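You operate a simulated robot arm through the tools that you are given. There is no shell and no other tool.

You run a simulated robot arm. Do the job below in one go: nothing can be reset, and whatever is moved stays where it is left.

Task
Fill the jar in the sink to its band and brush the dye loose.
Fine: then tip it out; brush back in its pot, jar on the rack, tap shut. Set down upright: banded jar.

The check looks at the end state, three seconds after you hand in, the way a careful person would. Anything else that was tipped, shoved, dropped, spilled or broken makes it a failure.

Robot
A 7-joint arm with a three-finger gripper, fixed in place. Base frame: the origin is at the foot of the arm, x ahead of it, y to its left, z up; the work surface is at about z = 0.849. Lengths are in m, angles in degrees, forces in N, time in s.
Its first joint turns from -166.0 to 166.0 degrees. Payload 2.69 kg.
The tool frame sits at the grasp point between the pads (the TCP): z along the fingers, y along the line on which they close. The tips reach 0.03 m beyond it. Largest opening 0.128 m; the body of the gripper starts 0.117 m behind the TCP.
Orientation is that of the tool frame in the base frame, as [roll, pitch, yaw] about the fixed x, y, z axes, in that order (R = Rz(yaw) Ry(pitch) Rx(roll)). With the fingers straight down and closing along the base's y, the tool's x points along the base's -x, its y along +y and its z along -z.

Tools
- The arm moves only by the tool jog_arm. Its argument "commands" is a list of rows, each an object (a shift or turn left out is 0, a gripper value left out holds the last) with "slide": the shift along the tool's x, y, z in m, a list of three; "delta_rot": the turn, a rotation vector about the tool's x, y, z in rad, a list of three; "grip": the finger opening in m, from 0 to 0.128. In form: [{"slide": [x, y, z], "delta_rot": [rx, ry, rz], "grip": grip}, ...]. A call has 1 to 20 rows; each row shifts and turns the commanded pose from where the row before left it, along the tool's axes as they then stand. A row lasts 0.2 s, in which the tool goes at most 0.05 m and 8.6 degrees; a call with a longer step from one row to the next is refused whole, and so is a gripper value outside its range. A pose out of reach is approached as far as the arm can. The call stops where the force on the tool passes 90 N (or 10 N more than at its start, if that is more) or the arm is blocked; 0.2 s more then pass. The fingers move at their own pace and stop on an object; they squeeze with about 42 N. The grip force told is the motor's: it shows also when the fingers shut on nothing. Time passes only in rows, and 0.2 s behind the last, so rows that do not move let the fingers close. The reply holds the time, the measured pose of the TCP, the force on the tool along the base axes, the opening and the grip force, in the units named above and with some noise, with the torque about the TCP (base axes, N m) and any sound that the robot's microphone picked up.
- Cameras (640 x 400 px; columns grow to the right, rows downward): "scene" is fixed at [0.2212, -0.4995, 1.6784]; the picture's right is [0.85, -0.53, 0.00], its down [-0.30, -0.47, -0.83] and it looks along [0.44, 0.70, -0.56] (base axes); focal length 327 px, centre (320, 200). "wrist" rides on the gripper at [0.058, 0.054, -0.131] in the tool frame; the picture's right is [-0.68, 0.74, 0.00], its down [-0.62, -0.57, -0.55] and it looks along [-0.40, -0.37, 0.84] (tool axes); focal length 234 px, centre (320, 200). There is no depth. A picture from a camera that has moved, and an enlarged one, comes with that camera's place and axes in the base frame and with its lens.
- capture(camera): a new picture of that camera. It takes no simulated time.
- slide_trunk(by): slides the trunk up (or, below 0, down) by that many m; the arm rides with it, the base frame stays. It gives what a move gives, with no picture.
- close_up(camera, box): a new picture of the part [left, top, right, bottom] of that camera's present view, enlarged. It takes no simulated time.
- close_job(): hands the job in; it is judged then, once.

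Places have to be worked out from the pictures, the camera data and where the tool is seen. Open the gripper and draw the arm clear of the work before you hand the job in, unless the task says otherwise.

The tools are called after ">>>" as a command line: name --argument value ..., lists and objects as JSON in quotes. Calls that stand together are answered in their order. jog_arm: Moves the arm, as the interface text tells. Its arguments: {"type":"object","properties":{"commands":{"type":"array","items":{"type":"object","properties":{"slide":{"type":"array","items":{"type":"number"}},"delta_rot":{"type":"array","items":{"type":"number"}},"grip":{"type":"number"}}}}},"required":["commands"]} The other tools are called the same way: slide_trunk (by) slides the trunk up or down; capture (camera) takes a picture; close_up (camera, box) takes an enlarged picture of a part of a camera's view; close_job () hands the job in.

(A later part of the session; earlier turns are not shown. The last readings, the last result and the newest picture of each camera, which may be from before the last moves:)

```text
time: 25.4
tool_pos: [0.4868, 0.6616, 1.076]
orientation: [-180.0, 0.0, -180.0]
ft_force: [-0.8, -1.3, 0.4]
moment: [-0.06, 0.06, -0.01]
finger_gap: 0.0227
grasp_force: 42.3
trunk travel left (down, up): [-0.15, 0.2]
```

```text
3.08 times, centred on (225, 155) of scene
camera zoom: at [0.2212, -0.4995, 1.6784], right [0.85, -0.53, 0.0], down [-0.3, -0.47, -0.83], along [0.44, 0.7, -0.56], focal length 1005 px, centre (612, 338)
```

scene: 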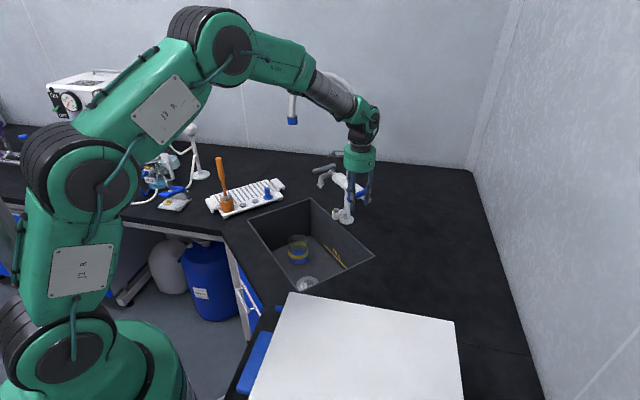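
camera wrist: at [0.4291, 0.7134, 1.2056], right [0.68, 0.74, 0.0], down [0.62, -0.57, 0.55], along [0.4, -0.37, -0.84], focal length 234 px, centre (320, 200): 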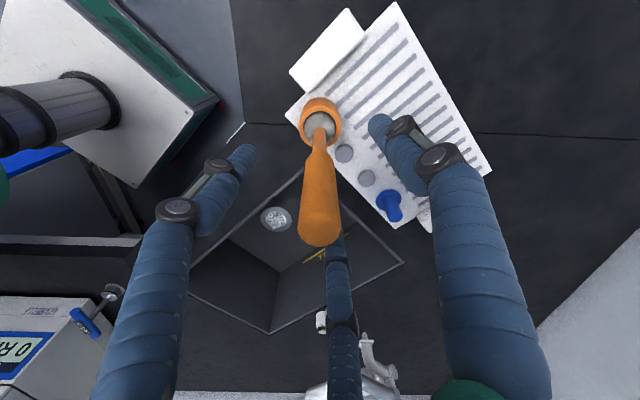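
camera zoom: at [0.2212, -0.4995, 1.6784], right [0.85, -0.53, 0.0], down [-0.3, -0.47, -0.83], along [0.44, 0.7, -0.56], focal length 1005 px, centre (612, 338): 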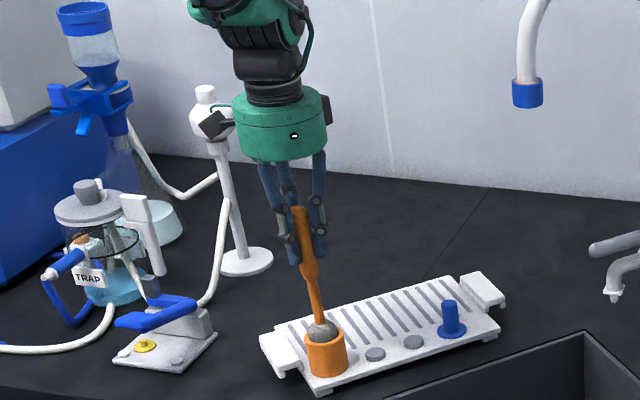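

The handle is held with a 22.7 mm gap and 42 N. I'll lift slowly straight up and check that the pot stays behind.

>>> jog_arm --commands '[{"slide": [0, 0, -0.015], "grip": 0.01}, {"slide": [0, 0, -0.02]}, {"slide": [0, 0, -0.025]}, {"slide": [0, 0, -0.03]}, {"slide": [0, 0, -0.03]}, {"slide": [0, 0, -0.03]}]'

>>> close_up --camera "scene" --box '[170, 70, 280, 220]'

>>> capture --camera "wrist"

```text
time: 26.8
tool_pos: [0.4891, 0.659, 1.2248]
orientation: [-180.0, 0.0, 180.0]
ft_force: [-0.1, -0.5, -1.2]
moment: [-0.01, -0.03, 0.0]
finger_gap: 0.0224
grasp_force: 41.6
trunk travel left (down, up): [-0.15, 0.2]
```

```text
2.67 times, centred on (225, 145) of scene
camera zoom: at [0.2212, -0.4995, 1.6784], right [0.85, -0.53, 0.0], down [-0.3, -0.47, -0.83], along [0.44, 0.7, -0.56], focal length 871 px, centre (573, 347)
```

zoom: 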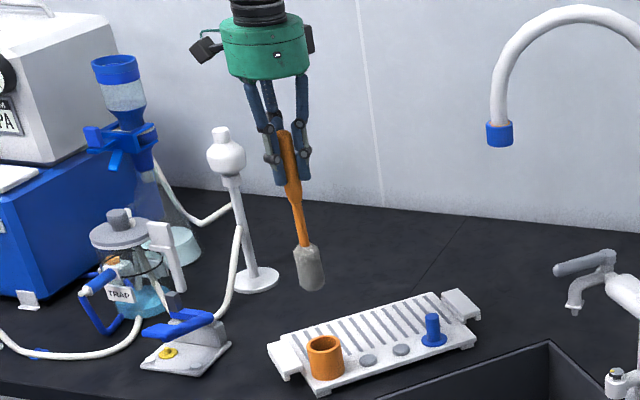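

```text
taken
camera wrist: at [0.4306, 0.7123, 1.3569], right [0.68, 0.74, 0.0], down [0.62, -0.57, 0.55], along [0.4, -0.37, -0.84], focal length 234 px, centre (320, 200)
```

wrist: 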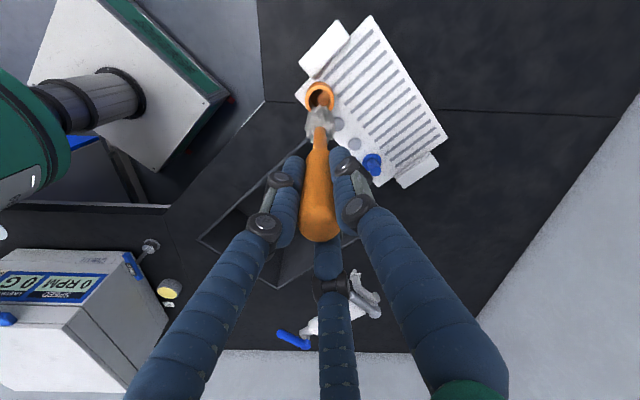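

The brush is out with its bristle tip about 0.20 m below the grasp point, and the pot stayed put. Because the nozzle hangs right over the jar, I'll bring the brush in tilted 20° from the front, moving to y≈0.463 first, then tilting and descending part-way.

>>> jog_arm --commands '[{"slide": [0, -0.0392, 0], "grip": 0.01}, {"slide": [0, -0.0392, 0]}, {"slide": [0, -0.0392, 0]}, {"slide": [0, -0.0392, 0]}, {"slide": [0, -0.0392, 0]}, {"delta_rot": [0, -0.1163, 0]}, {"delta_rot": [0, -0.1163, 0]}, {"delta_rot": [0, -0.1163, 0]}, {"slide": [-0.0092, 0, 0.0394]}, {"slide": [-0.0092, 0, 0.0394]}, {"slide": [-0.0092, 0, 0.0394]}, {"slide": [-0.0092, 0, 0.0394]}]'

>>> capture --camera "wrist"

>>> close_up --camera "scene" --box '[220, 80, 380, 300]'

```text
time: 29.4
tool_pos: [0.5807, 0.4645, 1.0919]
orientation: [179.9, 20.0, -179.9]
ft_force: [-0.7, 0.3, -0.8]
moment: [-0.03, 0.05, 0.01]
finger_gap: 0.0225
grasp_force: 42.2
trunk travel left (down, up): [-0.15, 0.2]
```

```text
taken
camera wrist: at [0.4798, 0.5171, 1.1953], right [0.64, 0.74, 0.23], down [0.39, -0.57, 0.73], along [0.67, -0.37, -0.65], focal length 234 px, centre (320, 200)
```

wrist: 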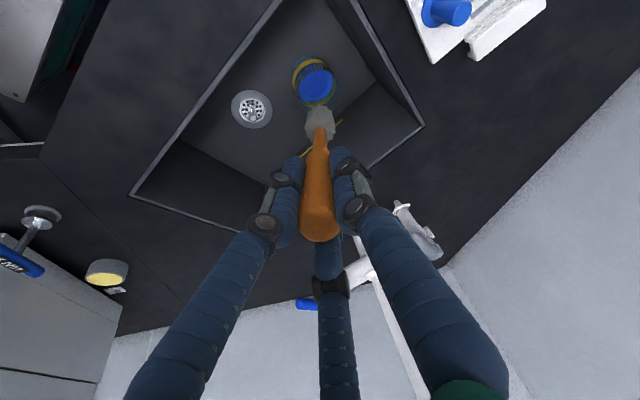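

```text
1.82 times, centred on (300, 190) of scene
camera zoom: at [0.2212, -0.4995, 1.6784], right [0.85, -0.53, 0.0], down [-0.3, -0.47, -0.83], along [0.44, 0.7, -0.56], focal length 594 px, centre (356, 218)
```

zoom: 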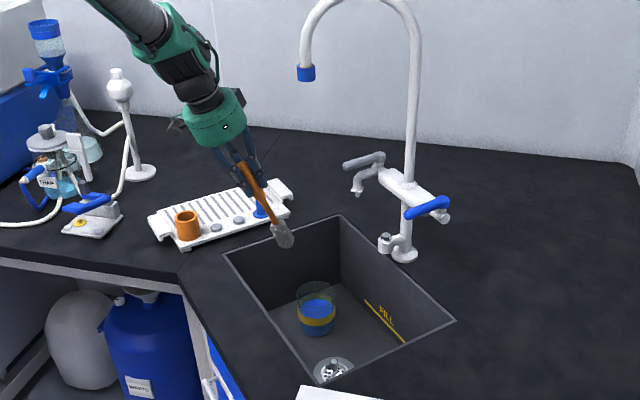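

The jar centre now reads (0.712, 0.466) and the bristle tip is at about (0.649, 0.465, 0.904). I'll bring the tip over the jar mouth near (0.722, 0.465, 0.79) and look before entering.

>>> jog_arm --commands '[{"slide": [-0.0099, 0, 0.044], "grip": 0.01}, {"slide": [-0.0099, 0, 0.044]}, {"slide": [-0.0099, 0, 0.044]}]'

>>> close_up --camera "scene" --box '[260, 180, 360, 290]'

>>> capture --camera "wrist"

```text
time: 30.2
tool_pos: [0.652, 0.4646, 0.9771]
orientation: [180.0, 20.0, 179.9]
ft_force: [0.3, -1.5, -0.7]
moment: [-0.01, 0.07, -0.02]
finger_gap: 0.0225
grasp_force: 42.1
trunk travel left (down, up): [-0.15, 0.2]
```

```text
3.64 times, centred on (310, 235) of scene
camera zoom: at [0.2212, -0.4995, 1.6784], right [0.85, -0.53, 0.0], down [-0.3, -0.47, -0.83], along [0.44, 0.7, -0.56], focal length 1188 px, centre (356, 73)
```

zoom: 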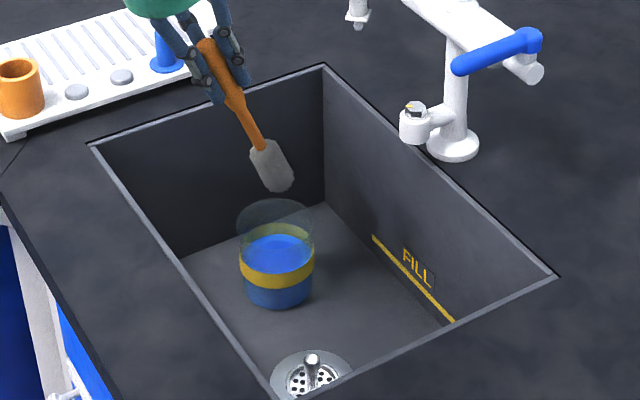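

```text
taken
camera wrist: at [0.5525, 0.5162, 1.0808], right [0.64, 0.74, 0.23], down [0.39, -0.57, 0.73], along [0.67, -0.37, -0.65], focal length 234 px, centre (320, 200)
```

wrist: 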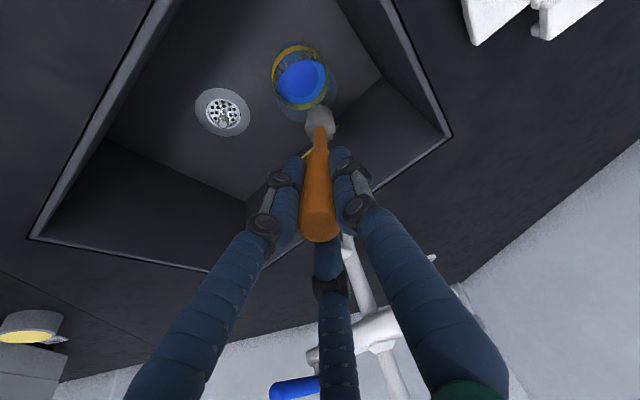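

The bristle tip is over the mouth at about (0.72, 0.464, 0.79), and the jar centre is confirmed at (0.712, 0.464). I'll descend straight down 0.09 m into the jar.

>>> jog_arm --commands '[{"slide": [0.0103, 0, 0.0282], "grip": 0.01}, {"slide": [0.0103, 0, 0.0282]}, {"slide": [0.0103, 0, 0.0282]}]'

>>> close_up --camera "scene" --box '[270, 210, 330, 280]'

>>> close_up --camera "wrist" --box '[240, 20, 400, 160]'

```text
time: 31.0
tool_pos: [0.653, 0.4658, 0.8834]
orientation: [-179.9, 20.0, -180.0]
ft_force: [0.8, 0.9, -0.7]
moment: [-0.02, 0.06, -0.01]
finger_gap: 0.0226
grasp_force: 42.2
trunk travel left (down, up): [-0.15, 0.2]
```

```text
5.71 times, centred on (300, 245) of scene
camera zoom: at [0.2212, -0.4995, 1.6784], right [0.85, -0.53, 0.0], down [-0.3, -0.47, -0.83], along [0.44, 0.7, -0.56], focal length 1866 px, centre (434, -57)
```

zoom: 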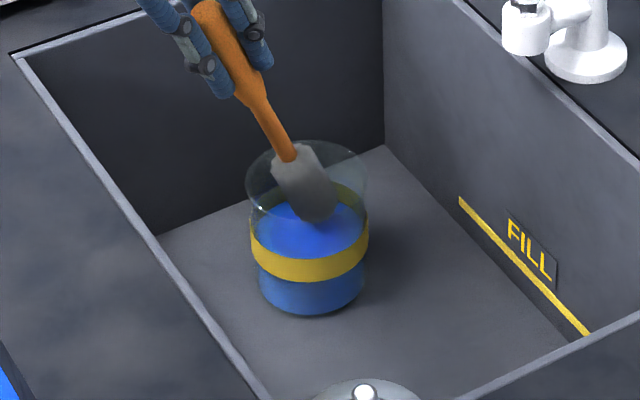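

```text
2.86 times, centred on (320, 90) of wrist
camera zoom: at [0.5526, 0.5183, 0.9878], right [0.64, 0.74, 0.23], down [0.39, -0.57, 0.73], along [0.67, -0.37, -0.65], focal length 669 px, centre (320, 514)
```

zoom: 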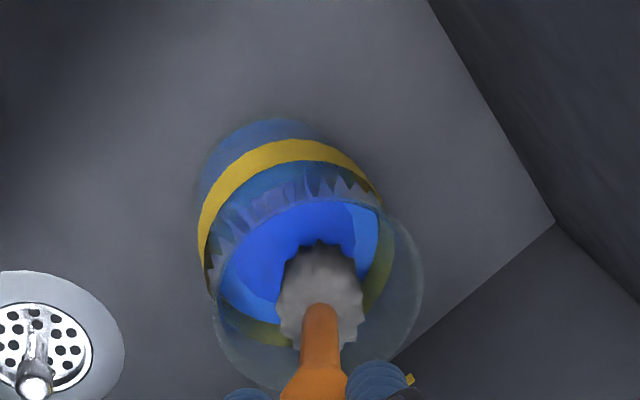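

The bristles are inside the mouth and just touching the liquid. I'll go deeper in small steps while watching for bottom contact.

>>> jog_arm --commands '[{"slide": [0.0051, 0, 0.0141], "grip": 0.01}, {"slide": [0.0051, 0, 0.0141]}]'

>>> close_up --camera "scene" --box '[270, 210, 330, 280]'

```text
time: 31.6
tool_pos: [0.6522, 0.4629, 0.8561]
orientation: [-180.0, 20.0, -179.9]
ft_force: [0.3, -0.3, -0.2]
moment: [-0.05, 0.05, 0.05]
finger_gap: 0.0226
grasp_force: 42.4
trunk travel left (down, up): [-0.15, 0.2]
```

```text
5.71 times, centred on (300, 245) of scene
camera zoom: at [0.2212, -0.4995, 1.6784], right [0.85, -0.53, 0.0], down [-0.3, -0.47, -0.83], along [0.44, 0.7, -0.56], focal length 1866 px, centre (434, -57)
```

zoom: 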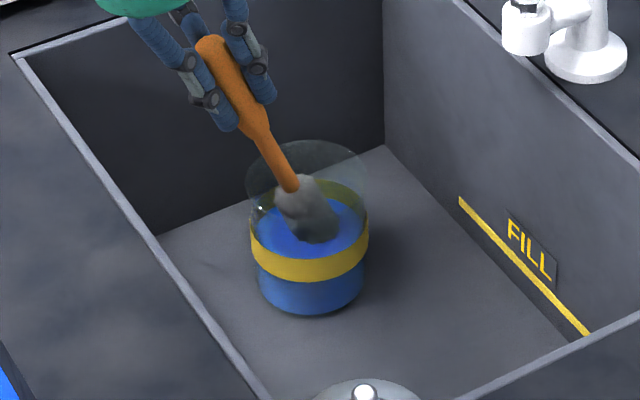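

No contact yet, with the tip at z≈0.668. I'll step down another 16 mm.

>>> jog_arm --commands '[{"slide": [0.0027, 0, 0.0075], "grip": 0.01}, {"slide": [0.0027, 0, 0.0075]}]'

>>> close_up --camera "scene" --box '[270, 210, 330, 280]'

```text
time: 32.2
tool_pos: [0.6519, 0.4631, 0.8427]
orientation: [180.0, 20.0, 179.9]
ft_force: [0.2, -0.2, -1.0]
moment: [-0.01, 0.01, 0.01]
finger_gap: 0.0226
grasp_force: 41.7
trunk travel left (down, up): [-0.15, 0.2]
```

```text
5.71 times, centred on (300, 245) of scene
camera zoom: at [0.2212, -0.4995, 1.6784], right [0.85, -0.53, 0.0], down [-0.3, -0.47, -0.83], along [0.44, 0.7, -0.56], focal length 1866 px, centre (434, -57)
```

zoom: 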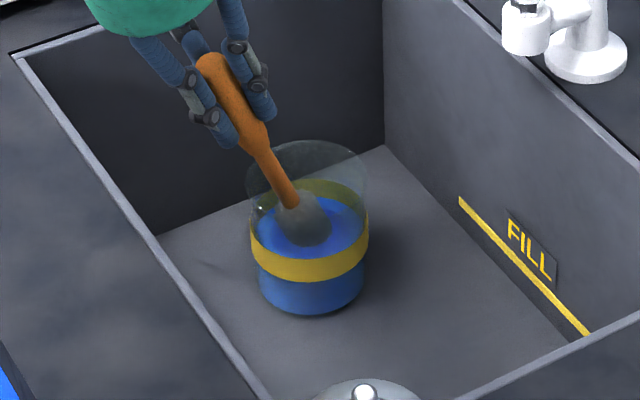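

Still no contact at about 0.655. I'll go down in 4 mm steps until the bristles meet the jar floor.

>>> jog_arm --commands '[{"slide": [0.0014, 0, 0.0038], "grip": 0.01}, {"slide": [0.0014, 0, 0.0038]}]'

```text
time: 32.8
tool_pos: [0.6523, 0.4626, 0.8344]
orientation: [-180.0, 20.0, 180.0]
ft_force: [0.1, 0.2, -0.2]
moment: [0.01, 0.01, 0.05]
finger_gap: 0.0225
grasp_force: 42.2
trunk travel left (down, up): [-0.15, 0.2]
```

The lowest bristle should be near 0.640 and there is still no load. I'll take two more 3 mm steps and check.

>>> jog_arm --commands '[{"slide": [0.001, 0, 0.0028], "grip": 0.01}, {"slide": [0.001, 0, 0.0028]}]'

>>> close_up --camera "scene" --box '[270, 210, 330, 280]'

>>> close_up --camera "wrist" --box '[240, 20, 400, 160]'

```text
time: 33.4
tool_pos: [0.652, 0.4634, 0.8275]
orientation: [180.0, 20.0, -179.9]
ft_force: [0.3, -0.8, -1.2]
moment: [-0.01, 0.03, 0.0]
finger_gap: 0.0224
grasp_force: 41.9
trunk travel left (down, up): [-0.15, 0.2]
```

```text
5.71 times, centred on (300, 245) of scene
camera zoom: at [0.2212, -0.4995, 1.6784], right [0.85, -0.53, 0.0], down [-0.3, -0.47, -0.83], along [0.44, 0.7, -0.56], focal length 1866 px, centre (434, -57)
```

zoom: 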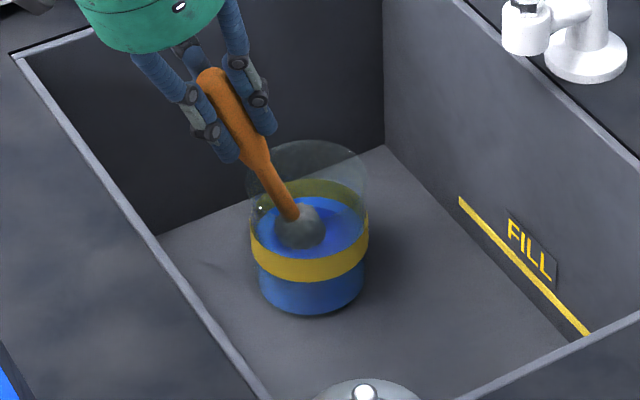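

```text
2.86 times, centred on (320, 90) of wrist
camera zoom: at [0.5514, 0.5162, 0.9306], right [0.64, 0.74, 0.23], down [0.39, -0.57, 0.73], along [0.67, -0.37, -0.65], focal length 669 px, centre (320, 514)
```

zoom: 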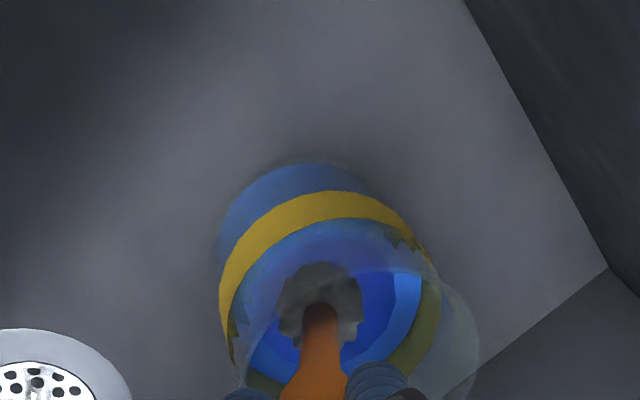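

The bristles are submerged with no hard contact. I'll start with one gentle loop inside the jar, keeping off the rim, then check that the jar hasn't moved.

>>> jog_arm --commands '[{"slide": [0.001, 0, 0.0028], "grip": 0.01}, {"slide": [-0.0085, 0, 0.0031]}, {"slide": [0.0028, 0.01, -0.001]}, {"slide": [0.0056, 0.004, -0.0021]}, {"slide": [0.0056, -0.004, -0.0021]}, {"slide": [0.0009, -0.01, -0.0003]}, {"slide": [-0.0009, -0.01, 0.0003]}, {"slide": [-0.0056, -0.004, 0.0021]}, {"slide": [-0.0056, 0.004, 0.0021]}, {"slide": [-0.0028, 0.01, 0.001]}]'

>>> close_up --camera "scene" --box '[270, 210, 330, 280]'

>>> close_up --camera "wrist" --box '[240, 20, 400, 160]'

```text
time: 35.6
tool_pos: [0.6591, 0.463, 0.8254]
orientation: [179.9, 20.0, 180.0]
ft_force: [-0.7, -1.4, 4.6]
moment: [-0.24, -0.24, -0.08]
finger_gap: 0.0225
grasp_force: 42.6
trunk travel left (down, up): [-0.15, 0.2]
```

```text
5.71 times, centred on (300, 245) of scene
camera zoom: at [0.2212, -0.4995, 1.6784], right [0.85, -0.53, 0.0], down [-0.3, -0.47, -0.83], along [0.44, 0.7, -0.56], focal length 1866 px, centre (434, -57)
```

zoom: 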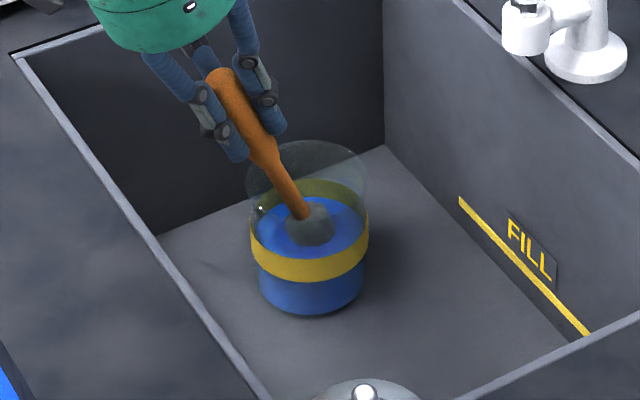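

```text
2.86 times, centred on (320, 90) of wrist
camera zoom: at [0.5587, 0.5157, 0.9283], right [0.64, 0.74, 0.23], down [0.39, -0.57, 0.73], along [0.67, -0.37, -0.65], focal length 669 px, centre (320, 514)
```

zoom: 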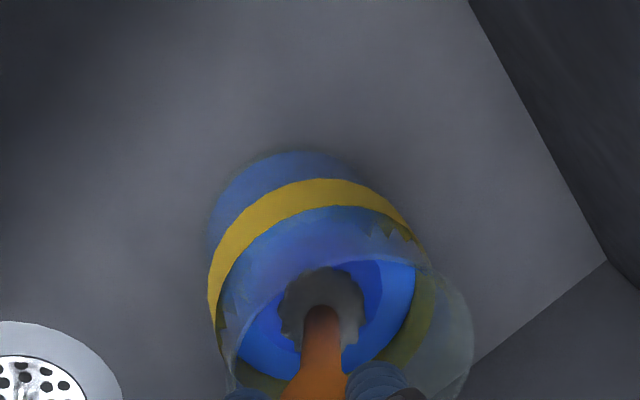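

The tip now rests lightly on the jar floor (4.6 N) and the jar hasn't moved. I'll scrub two more loops around the floor and wall.

>>> jog_arm --commands '[{"slide": [0.0028, 0.01, -0.001], "grip": 0.01}, {"slide": [0.0056, 0.004, -0.0021]}, {"slide": [0.0056, -0.004, -0.0021]}, {"slide": [0.0009, -0.01, -0.0003]}, {"slide": [-0.0009, -0.01, 0.0003]}, {"slide": [-0.0056, -0.004, 0.0021]}, {"slide": [-0.0056, 0.004, 0.0021]}, {"slide": [-0.0028, 0.01, 0.001]}, {"slide": [0.0028, 0.01, -0.001]}, {"slide": [0.0056, 0.004, -0.0021]}, {"slide": [0.0056, -0.004, -0.0021]}, {"slide": [0.0009, -0.01, -0.0003]}, {"slide": [-0.0009, -0.01, 0.0003]}, {"slide": [-0.0056, -0.004, 0.0021]}, {"slide": [-0.0056, 0.004, 0.0021]}, {"slide": [-0.0028, 0.01, 0.001]}]'

>>> close_up --camera "scene" --box '[278, 225, 322, 275]'

>>> close_up --camera "wrist" --box '[240, 20, 400, 160]'

```text
time: 39.0
tool_pos: [0.6588, 0.4647, 0.8252]
orientation: [-180.0, 20.0, 180.0]
ft_force: [-0.6, -0.9, 5.2]
moment: [-0.21, -0.29, -0.05]
finger_gap: 0.0225
grasp_force: 42.1
trunk travel left (down, up): [-0.15, 0.2]
```

```text
8.00 times, centred on (300, 250) of scene
camera zoom: at [0.2212, -0.4995, 1.6784], right [0.85, -0.53, 0.0], down [-0.3, -0.47, -0.83], along [0.44, 0.7, -0.56], focal length 2613 px, centre (480, -200)
```

zoom: 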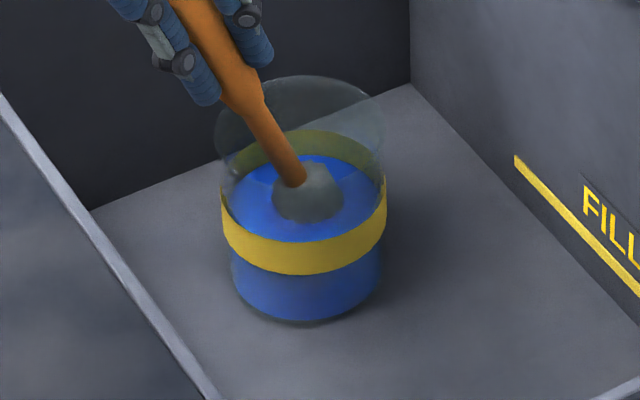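

```text
2.86 times, centred on (320, 90) of wrist
camera zoom: at [0.5594, 0.5169, 0.9282], right [0.64, 0.74, 0.23], down [0.39, -0.57, 0.73], along [0.67, -0.37, -0.65], focal length 669 px, centre (320, 514)
```

zoom: 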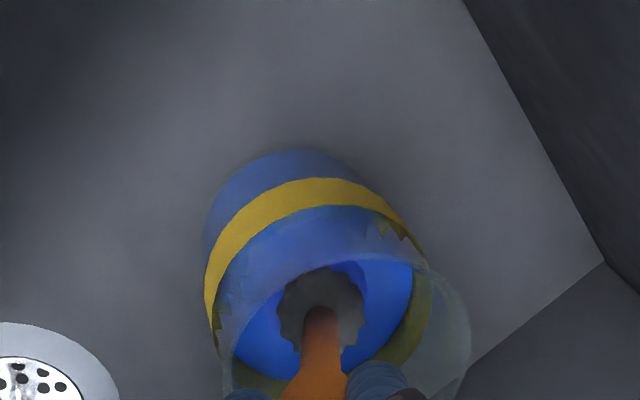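

The liquid's colour may be shifting slightly, but I can't tell yet. I'll add twisting strokes with the bristles on the floor, then compare.

>>> jog_arm --commands '[{"slide": [0.0038, 0, -0.0014], "grip": 0.01}, {"slide": [0.0007, 0, 0.0019]}, {"delta_rot": [0, 0, 0.14]}, {"delta_rot": [0, 0, 0.14]}, {"delta_rot": [0, 0, 0.14]}, {"delta_rot": [0, 0, -0.14]}, {"delta_rot": [0, 0, -0.14]}, {"delta_rot": [0, 0, -0.14]}, {"delta_rot": [0, 0, -0.14]}, {"delta_rot": [0, 0, -0.14]}, {"delta_rot": [0, 0, -0.14]}, {"delta_rot": [0, 0, 0.14]}, {"delta_rot": [0, 0, 0.14]}, {"delta_rot": [0, 0, 0.14]}]'

>>> close_up --camera "scene" --box '[278, 225, 322, 275]'

```text
time: 42.0
tool_pos: [0.6552, 0.4636, 0.8237]
orientation: [-180.0, 20.0, 179.8]
ft_force: [-0.7, -4.1, 21.8]
moment: [-0.55, -1.3, -0.15]
finger_gap: 0.0228
grasp_force: 42.4
trunk travel left (down, up): [-0.15, 0.2]
```

```text
8.00 times, centred on (300, 250) of scene
camera zoom: at [0.2212, -0.4995, 1.6784], right [0.85, -0.53, 0.0], down [-0.3, -0.47, -0.83], along [0.44, 0.7, -0.56], focal length 2613 px, centre (480, -200)
```

zoom: 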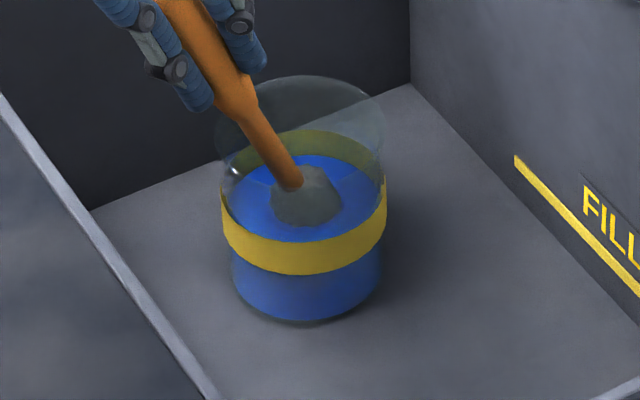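

The floor load went up to 22 N, so I'll ease off about 2 mm and make a wider loop to reach the wall.

>>> jog_arm --commands '[{"slide": [-0.0007, 0, -0.0018], "grip": 0.01}, {"slide": [-0.0085, 0, 0.0031]}, {"slide": [0.0028, 0.012, -0.001]}, {"slide": [0.0056, 0.005, -0.0021]}, {"slide": [0.0066, -0.005, -0.0024]}, {"slide": [0.0028, -0.012, -0.001]}, {"slide": [-0.0028, -0.012, 0.001]}, {"slide": [-0.0066, -0.005, 0.0024]}, {"slide": [-0.0056, 0.005, 0.0021]}, {"slide": [-0.0028, 0.012, 0.001]}]'

>>> close_up --camera "scene" --box '[278, 225, 322, 275]'

>>> close_up --camera "wrist" --box '[240, 20, 400, 160]'

```text
time: 44.2
tool_pos: [0.6651, 0.4635, 0.824]
orientation: [-180.0, 20.0, -179.9]
ft_force: [-1.5, -0.9, 2.9]
moment: [-0.04, 0.12, 0.03]
finger_gap: 0.0227
grasp_force: 41.7
trunk travel left (down, up): [-0.15, 0.2]
```

```text
8.00 times, centred on (300, 250) of scene
camera zoom: at [0.2212, -0.4995, 1.6784], right [0.85, -0.53, 0.0], down [-0.3, -0.47, -0.83], along [0.44, 0.7, -0.56], focal length 2613 px, centre (480, -200)
```

zoom: 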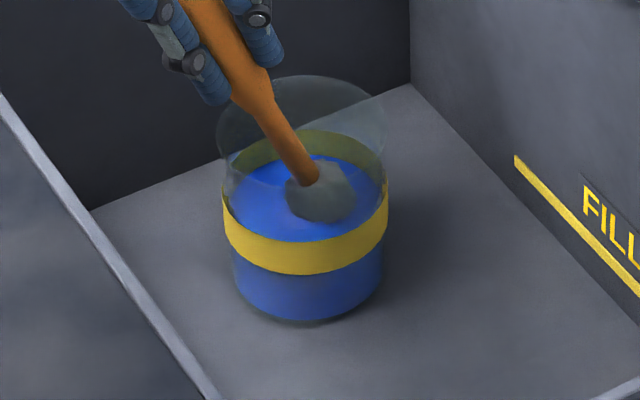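

```text
2.86 times, centred on (320, 90) of wrist
camera zoom: at [0.5645, 0.5155, 0.9272], right [0.64, 0.74, 0.23], down [0.39, -0.57, 0.73], along [0.67, -0.37, -0.65], focal length 669 px, centre (320, 514)
```

zoom: 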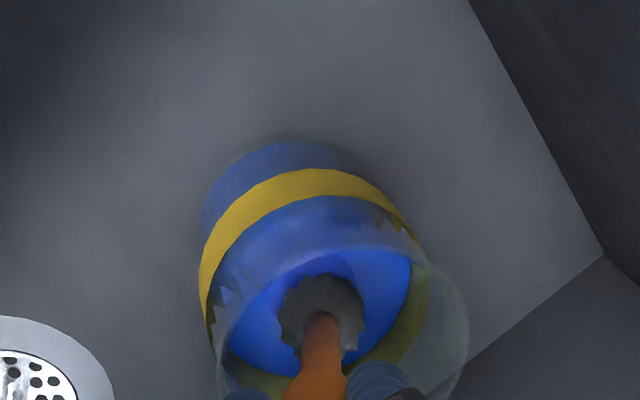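

The liquid looks more even in colour, and the jar has moved by no more than a pixel. I'll do two more wide loops.

>>> jog_arm --commands '[{"slide": [0.0028, 0.012, -0.001], "grip": 0.01}, {"slide": [0.0056, 0.005, -0.0021]}, {"slide": [0.0066, -0.005, -0.0024]}, {"slide": [0.0028, -0.012, -0.001]}, {"slide": [-0.0028, -0.012, 0.001]}, {"slide": [-0.0066, -0.005, 0.0024]}, {"slide": [-0.0056, 0.005, 0.0021]}, {"slide": [-0.0028, 0.012, 0.001]}, {"slide": [0.0028, 0.012, -0.001]}, {"slide": [0.0056, 0.005, -0.0021]}, {"slide": [0.0066, -0.005, -0.0024]}, {"slide": [0.0028, -0.012, -0.001]}, {"slide": [-0.0028, -0.012, 0.001]}, {"slide": [-0.0066, -0.005, 0.0024]}, {"slide": [-0.0056, 0.005, 0.0021]}, {"slide": [-0.0028, 0.012, 0.001]}]'

>>> close_up --camera "scene" --box '[278, 225, 322, 275]'

```text
time: 47.6
tool_pos: [0.665, 0.4653, 0.8237]
orientation: [180.0, 20.0, -179.9]
ft_force: [0.3, 0.5, 1.2]
moment: [0.19, -0.16, 0.06]
finger_gap: 0.0227
grasp_force: 42.0
trunk travel left (down, up): [-0.15, 0.2]
```

```text
8.00 times, centred on (300, 250) of scene
camera zoom: at [0.2212, -0.4995, 1.6784], right [0.85, -0.53, 0.0], down [-0.3, -0.47, -0.83], along [0.44, 0.7, -0.56], focal length 2613 px, centre (480, -200)
```

zoom: 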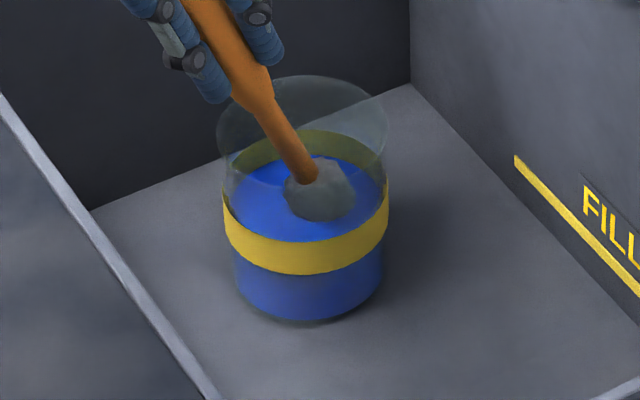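

The side of the jar has turned a deeper, more uniform blue, so dye is mixing in. I'll add short up-and-down strokes around the loop and compare once more.

>>> jog_arm --commands '[{"slide": [0.0028, 0.012, -0.001], "grip": 0.01}, {"slide": [0.0056, 0.005, -0.0021]}, {"slide": [-0.0051, 0, -0.0141]}, {"slide": [0.0051, 0, 0.0141]}, {"slide": [0.0066, -0.005, -0.0024]}, {"slide": [0.0028, -0.012, -0.001]}, {"slide": [-0.0051, 0, -0.0141]}, {"slide": [0.0051, 0, 0.0141]}, {"slide": [-0.0028, -0.012, 0.001]}, {"slide": [-0.0066, -0.005, 0.0024]}, {"slide": [-0.0051, 0, -0.0141]}, {"slide": [0.0051, 0, 0.0141]}, {"slide": [-0.0056, 0.005, 0.0021]}, {"slide": [-0.0028, 0.012, 0.001]}, {"slide": [-0.0051, 0, -0.0141]}, {"slide": [0.0051, 0, 0.0141]}, {"slide": [0.0085, 0, -0.0031]}]'

>>> close_up --camera "scene" --box '[278, 225, 322, 275]'

>>> close_up --camera "wrist" --box '[240, 20, 400, 160]'

```text
time: 51.2
tool_pos: [0.6554, 0.4634, 0.8234]
orientation: [179.9, 20.0, -180.0]
ft_force: [0.6, 0.2, 2.7]
moment: [0.04, -0.33, 0.02]
finger_gap: 0.0227
grasp_force: 42.0
trunk travel left (down, up): [-0.15, 0.2]
```

```text
8.00 times, centred on (300, 250) of scene
camera zoom: at [0.2212, -0.4995, 1.6784], right [0.85, -0.53, 0.0], down [-0.3, -0.47, -0.83], along [0.44, 0.7, -0.56], focal length 2613 px, centre (480, -200)
```

zoom: 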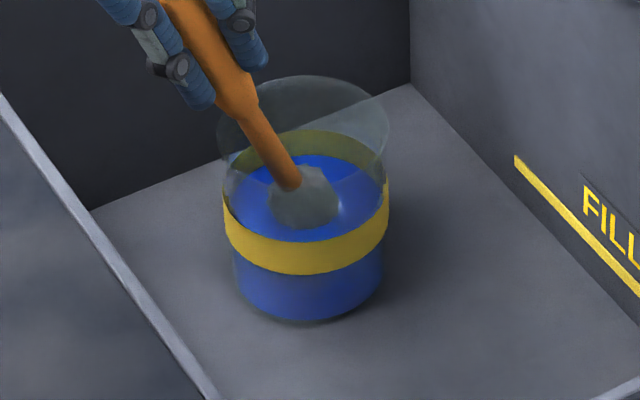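

```text
2.86 times, centred on (320, 90) of wrist
camera zoom: at [0.5555, 0.5158, 0.9276], right [0.64, 0.74, 0.23], down [0.39, -0.57, 0.73], along [0.67, -0.37, -0.65], focal length 669 px, centre (320, 514)
```

zoom: 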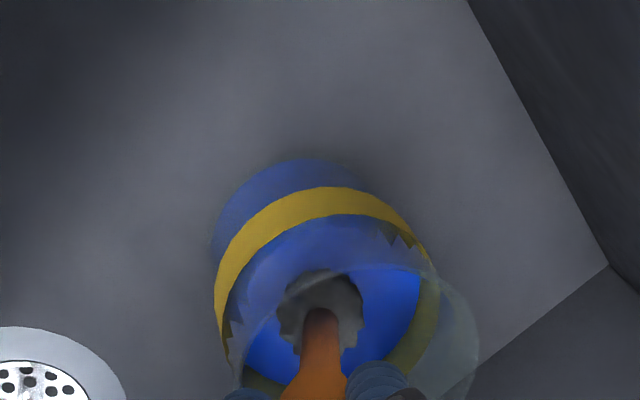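

The colour is still deepening with each stroke, so dye is still coming off. I'll keep scrubbing with two more wide loops.

>>> jog_arm --commands '[{"slide": [-0.0085, 0, 0.0031], "grip": 0.01}, {"slide": [0.0028, 0.012, -0.001]}, {"slide": [0.0056, 0.005, -0.0021]}, {"slide": [0.0066, -0.005, -0.0024]}, {"slide": [0.0028, -0.012, -0.001]}, {"slide": [-0.0028, -0.012, 0.001]}, {"slide": [-0.0066, -0.005, 0.0024]}, {"slide": [-0.0056, 0.005, 0.0021]}, {"slide": [-0.0028, 0.012, 0.001]}, {"slide": [0.0028, 0.012, -0.001]}, {"slide": [0.0056, 0.005, -0.0021]}, {"slide": [0.0066, -0.005, -0.0024]}, {"slide": [0.0028, -0.012, -0.001]}, {"slide": [-0.0028, -0.012, 0.001]}, {"slide": [-0.0066, -0.005, 0.0024]}, {"slide": [-0.0056, 0.005, 0.0021]}, {"slide": [-0.0028, 0.012, 0.001]}, {"slide": [0.0085, 0, -0.0031]}]'

>>> close_up --camera "wrist" --box '[240, 20, 400, 160]'

>>> close_up --camera "scene" --box '[278, 225, 322, 275]'

```text
time: 55.0
tool_pos: [0.6553, 0.4634, 0.8243]
orientation: [-180.0, 20.0, -179.9]
ft_force: [-0.5, -0.7, 6.8]
moment: [-0.24, -0.36, -0.06]
finger_gap: 0.0224
grasp_force: 41.7
trunk travel left (down, up): [-0.15, 0.2]
```

```text
2.86 times, centred on (320, 90) of wrist
camera zoom: at [0.5555, 0.5164, 0.9275], right [0.64, 0.74, 0.23], down [0.39, -0.57, 0.73], along [0.67, -0.37, -0.65], focal length 669 px, centre (320, 514)
```

zoom: 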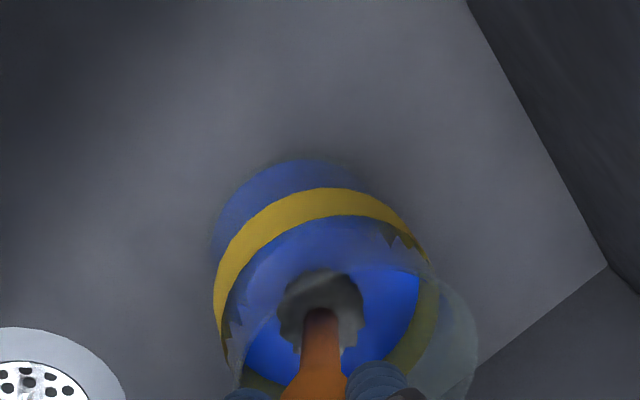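

```text
8.00 times, centred on (300, 250) of scene
camera zoom: at [0.2212, -0.4995, 1.6784], right [0.85, -0.53, 0.0], down [-0.3, -0.47, -0.83], along [0.44, 0.7, -0.56], focal length 2613 px, centre (480, -200)
```

zoom: 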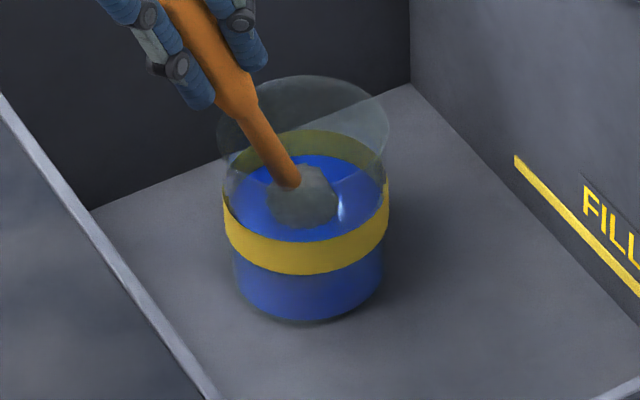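

This is nearly unchanged from the last picture, which suggests the colour is levelling off. I'll do one last set of loops in the reverse direction for even coverage.

>>> jog_arm --commands '[{"slide": [-0.0085, 0, 0.0031], "grip": 0.01}, {"slide": [0.0028, -0.012, -0.001]}, {"slide": [0.0056, -0.005, -0.0021]}, {"slide": [0.0066, 0.005, -0.0024]}, {"slide": [0.0028, 0.012, -0.001]}, {"slide": [-0.0028, 0.012, 0.001]}, {"slide": [-0.0066, 0.005, 0.0024]}, {"slide": [-0.0056, -0.005, 0.0021]}, {"slide": [-0.0028, -0.012, 0.001]}, {"slide": [0.0028, -0.012, -0.001]}, {"slide": [0.0056, -0.005, -0.0021]}, {"slide": [0.0066, 0.005, -0.0024]}, {"slide": [0.0028, 0.012, -0.001]}, {"slide": [-0.0028, 0.012, 0.001]}, {"slide": [-0.0066, 0.005, 0.0024]}, {"slide": [-0.0056, -0.005, 0.0021]}, {"slide": [-0.0028, -0.012, 0.001]}, {"slide": [0.0085, 0, -0.0031]}]'

>>> close_up --camera "scene" --box '[278, 225, 322, 275]'

>>> close_up --camera "wrist" --box '[240, 20, 400, 160]'

```text
time: 58.8
tool_pos: [0.6556, 0.4623, 0.8248]
orientation: [-180.0, 19.9, -179.9]
ft_force: [-1.6, -0.5, 4.3]
moment: [-0.06, 0.02, -0.02]
finger_gap: 0.0225
grasp_force: 41.8
trunk travel left (down, up): [-0.15, 0.2]
```

```text
8.00 times, centred on (300, 250) of scene
camera zoom: at [0.2212, -0.4995, 1.6784], right [0.85, -0.53, 0.0], down [-0.3, -0.47, -0.83], along [0.44, 0.7, -0.56], focal length 2613 px, centre (480, -200)
```

zoom: 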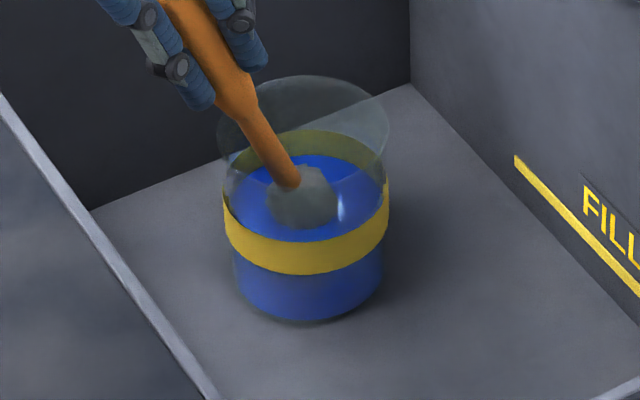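

```text
2.86 times, centred on (320, 90) of wrist
camera zoom: at [0.5554, 0.5158, 0.9276], right [0.64, 0.74, 0.23], down [0.39, -0.57, 0.73], along [0.67, -0.37, -0.65], focal length 669 px, centre (320, 514)
```

zoom: 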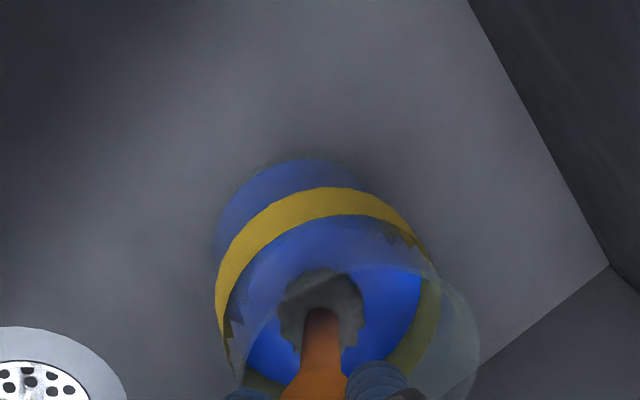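

The colour has levelled off between the last two sets, so the dye is loose. I'll lift the brush straight up out of the jar and pause a moment over it to drip.

>>> jog_arm --commands '[{"slide": [-0.0103, 0, -0.0282], "grip": 0.01}, {"slide": [-0.0103, 0, -0.0282]}, {"slide": [-0.0103, 0, -0.0282]}, {"slide": [-0.0103, 0, -0.0282]}, {"slide": [-0.0103, 0, -0.0282]}, {"slide": [0, 0, 0]}, {"slide": [0, 0, 0]}, {"slide": [0, 0, 0]}, {"slide": [0, 0, 0]}, {"slide": [0, 0, 0]}]'

>>> close_up --camera "scene" --box '[260, 190, 340, 280]'

>>> close_up --camera "wrist" --box '[240, 20, 400, 160]'

```text
time: 61.0
tool_pos: [0.6567, 0.4634, 0.9747]
orientation: [-179.9, 20.1, -179.9]
ft_force: [0.1, -0.5, -0.2]
moment: [0.0, 0.04, 0.0]
finger_gap: 0.0225
grasp_force: 42.4
trunk travel left (down, up): [-0.15, 0.2]
```

```text
4.44 times, centred on (300, 235) of scene
camera zoom: at [0.2212, -0.4995, 1.6784], right [0.85, -0.53, 0.0], down [-0.3, -0.47, -0.83], along [0.44, 0.7, -0.56], focal length 1452 px, centre (409, 44)
```

zoom: 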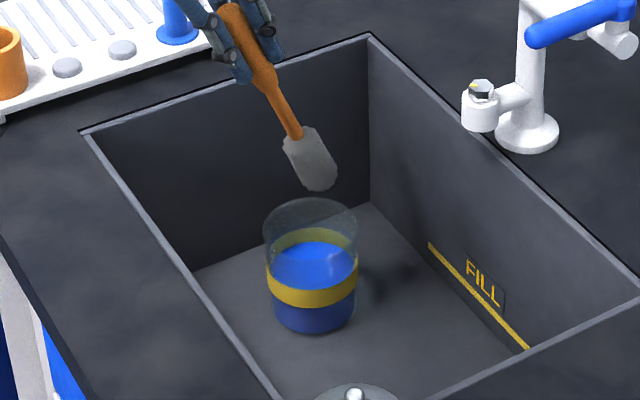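

```text
2.86 times, centred on (320, 90) of wrist
camera zoom: at [0.5562, 0.5154, 1.0784], right [0.64, 0.74, 0.23], down [0.39, -0.57, 0.73], along [0.67, -0.37, -0.65], focal length 669 px, centre (320, 514)
```

zoom: 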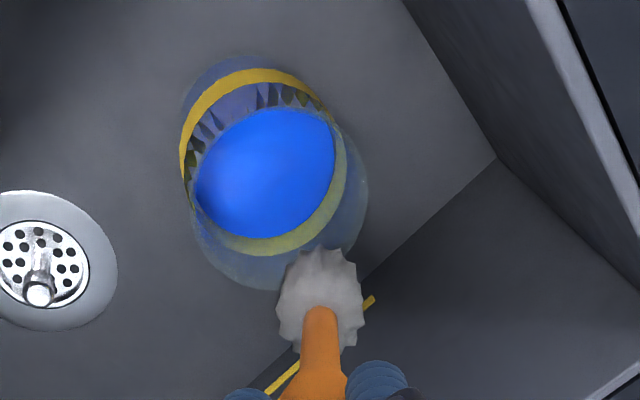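

The brush is out and clear above the jar. I'll retrace the path: diagonally back and up, upright again, then left to above the pot.

>>> jog_arm --commands '[{"slide": [0.0099, 0, -0.044], "grip": 0.01}, {"slide": [0.0099, 0, -0.044]}, {"slide": [0.0099, 0, -0.044]}, {"slide": [0.0092, 0, -0.0394]}, {"slide": [0.0092, 0, -0.0394]}, {"slide": [0.0092, 0, -0.0394]}, {"slide": [0.0092, 0, -0.0394]}, {"delta_rot": [0, 0.1163, 0]}, {"delta_rot": [0, 0.1163, 0]}, {"delta_rot": [0, 0.1163, 0]}, {"slide": [0.001, 0.0392, 0]}, {"slide": [0.001, 0.0392, 0]}, {"slide": [0.001, 0.0392, 0]}, {"slide": [0.001, 0.0392, 0]}, {"slide": [0.001, 0.0392, 0]}, {"slide": [0, 0, 0]}]'

>>> capture --camera "wrist"

>>> close_up --camera "scene" --box '[170, 70, 280, 220]'

```text
time: 64.4
tool_pos: [0.4884, 0.6614, 1.2215]
orientation: [-180.0, 0.0, 180.0]
ft_force: [0.6, 1.2, -1.0]
moment: [-0.03, -0.05, 0.01]
finger_gap: 0.0226
grasp_force: 42.8
trunk travel left (down, up): [-0.15, 0.2]
```

```text
taken
camera wrist: at [0.4297, 0.7145, 1.3526], right [0.68, 0.74, 0.0], down [0.62, -0.56, 0.55], along [0.4, -0.37, -0.84], focal length 234 px, centre (320, 200)
```

wrist: 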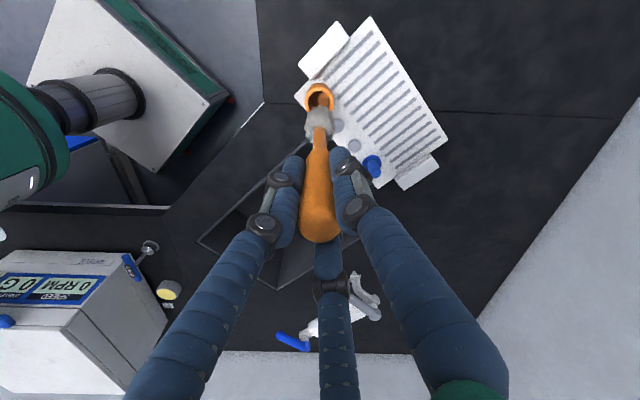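

```text
2.67 times, centred on (225, 145) of scene
camera zoom: at [0.2212, -0.4995, 1.6784], right [0.85, -0.53, 0.0], down [-0.3, -0.47, -0.83], along [0.44, 0.7, -0.56], focal length 871 px, centre (573, 347)
```

zoom: 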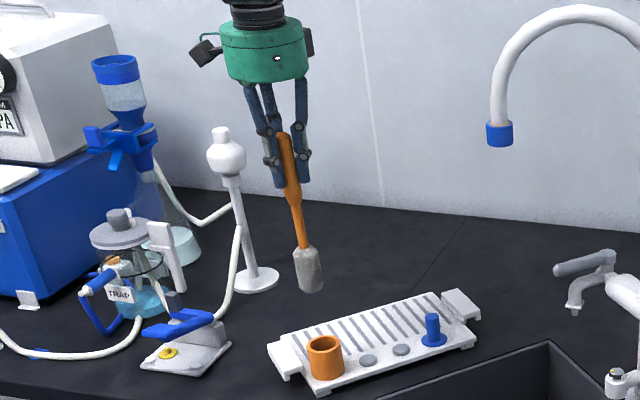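

The pose matches the lift-out pose. I'll zoom to check the bristle alignment over the pot before lowering.

>>> close_up --camera "wrist" --box '[285, 65, 365, 165]'

>>> close_up --camera "scene" --box '[205, 120, 265, 220]'

```text
4.00 times, centred on (325, 115) of wrist
camera zoom: at [0.4297, 0.7145, 1.3526], right [0.68, 0.74, 0.0], down [0.62, -0.56, 0.55], along [0.4, -0.37, -0.84], focal length 937 px, centre (300, 540)
```

zoom: 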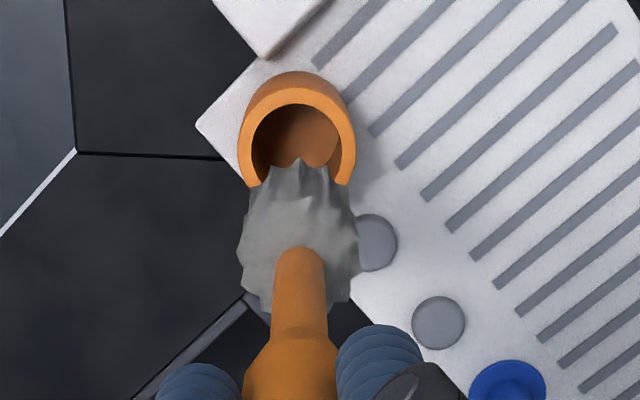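

```text
4.00 times, centred on (235, 170) of scene
camera zoom: at [0.2212, -0.4995, 1.6784], right [0.85, -0.53, 0.0], down [-0.3, -0.47, -0.83], along [0.44, 0.7, -0.56], focal length 1306 px, centre (660, 320)
```

zoom: 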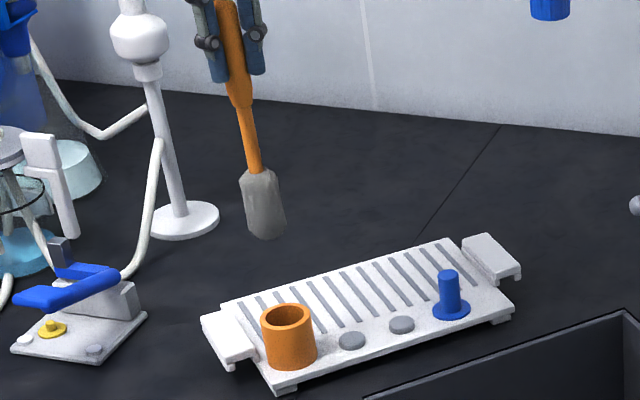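

Clearance in the pot is small, so I'll descend until the bristles are just above the rim and check alignment from both cameras.

>>> jog_arm --commands '[{"slide": [0, 0, 0.03], "grip": 0.01}, {"slide": [0, 0, 0.03]}, {"slide": [0, 0, 0.03]}, {"slide": [0, 0, 0]}]'

>>> close_up --camera "wrist" --box '[285, 65, 365, 165]'

>>> close_up --camera "scene" --box '[205, 150, 245, 220]'

```text
time: 65.4
tool_pos: [0.4881, 0.6601, 1.1317]
orientation: [180.0, 0.1, 179.9]
ft_force: [0.6, -0.2, -0.6]
moment: [-0.02, 0.05, 0.0]
finger_gap: 0.0225
grasp_force: 41.6
trunk travel left (down, up): [-0.15, 0.2]
```

```text
4.00 times, centred on (325, 115) of wrist
camera zoom: at [0.4298, 0.7135, 1.2628], right [0.68, 0.74, 0.0], down [0.62, -0.56, 0.55], along [0.4, -0.37, -0.84], focal length 937 px, centre (300, 540)
```

zoom: 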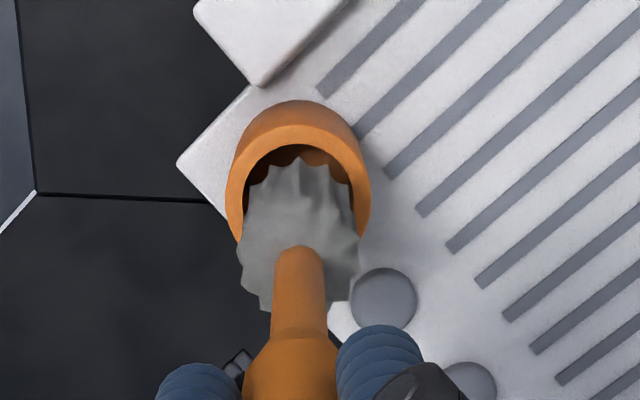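

```text
5.71 times, centred on (225, 185) of scene
camera zoom: at [0.2212, -0.4995, 1.6784], right [0.85, -0.53, 0.0], down [-0.3, -0.47, -0.83], along [0.44, 0.7, -0.56], focal length 1866 px, centre (863, 286)
```

zoom: 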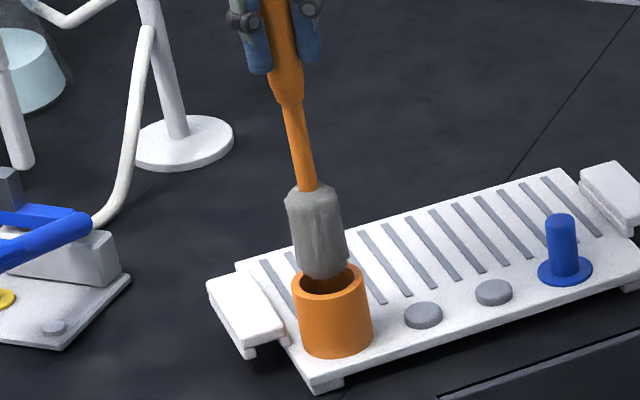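

The brush hangs straight, but its axis is about 4 mm to the image-left of the pot's centre. I'll shift (+2.5, -3) mm in base x and y, then lower slowly while watching the force.

>>> jog_arm --commands '[{"slide": [-0.0025, -0.003, 0], "grip": 0.01}, {"slide": [0, 0, 0.008]}, {"slide": [0, 0, 0.008]}]'

>>> close_up --camera "scene" --box '[205, 150, 245, 220]'

>>> close_up --camera "wrist" --box '[285, 65, 365, 165]'

```text
time: 66.2
tool_pos: [0.4914, 0.6574, 1.1178]
orientation: [180.0, 0.1, 180.0]
ft_force: [-0.6, 1.6, 0.7]
moment: [0.45, 0.1, 0.01]
finger_gap: 0.0228
grasp_force: 42.3
trunk travel left (down, up): [-0.15, 0.2]
```

```text
5.71 times, centred on (225, 185) of scene
camera zoom: at [0.2212, -0.4995, 1.6784], right [0.85, -0.53, 0.0], down [-0.3, -0.47, -0.83], along [0.44, 0.7, -0.56], focal length 1866 px, centre (863, 286)
```

zoom: 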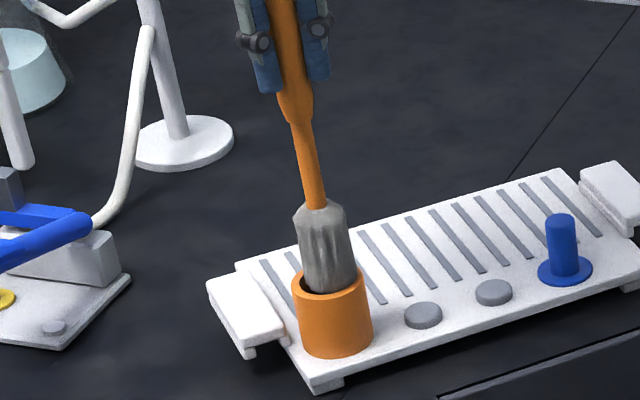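

```text
4.00 times, centred on (325, 115) of wrist
camera zoom: at [0.4324, 0.7099, 1.249], right [0.68, 0.74, 0.0], down [0.62, -0.57, 0.55], along [0.4, -0.37, -0.84], focal length 937 px, centre (300, 540)
```

zoom: 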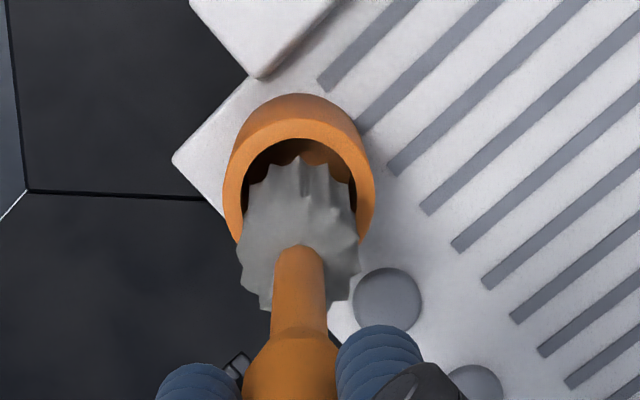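

The small torque (0.45 N·m about x) means the bristles are touching the pot's -y rim. I'll move back 3 mm in +y and re-check the force.

>>> jog_arm --commands '[{"slide": [0, 0, -0.003], "grip": 0.01}, {"slide": [0, 0.0035, 0]}, {"slide": [0, 0, 0.003]}, {"slide": [0, 0, 0]}]'

>>> close_up --camera "scene" --box '[205, 150, 245, 220]'

```text
time: 67.2
tool_pos: [0.4913, 0.6597, 1.1174]
orientation: [179.9, 0.0, 180.0]
ft_force: [0.2, 0.2, -0.6]
moment: [0.03, 0.03, -0.04]
finger_gap: 0.0226
grasp_force: 42.6
trunk travel left (down, up): [-0.15, 0.2]
```

```text
5.71 times, centred on (225, 185) of scene
camera zoom: at [0.2212, -0.4995, 1.6784], right [0.85, -0.53, 0.0], down [-0.3, -0.47, -0.83], along [0.44, 0.7, -0.56], focal length 1866 px, centre (863, 286)
```

zoom: 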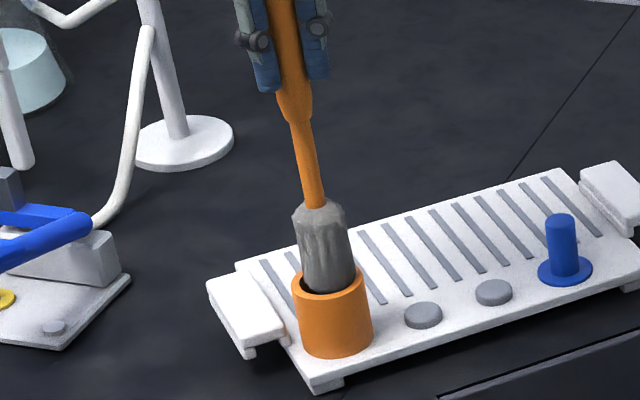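

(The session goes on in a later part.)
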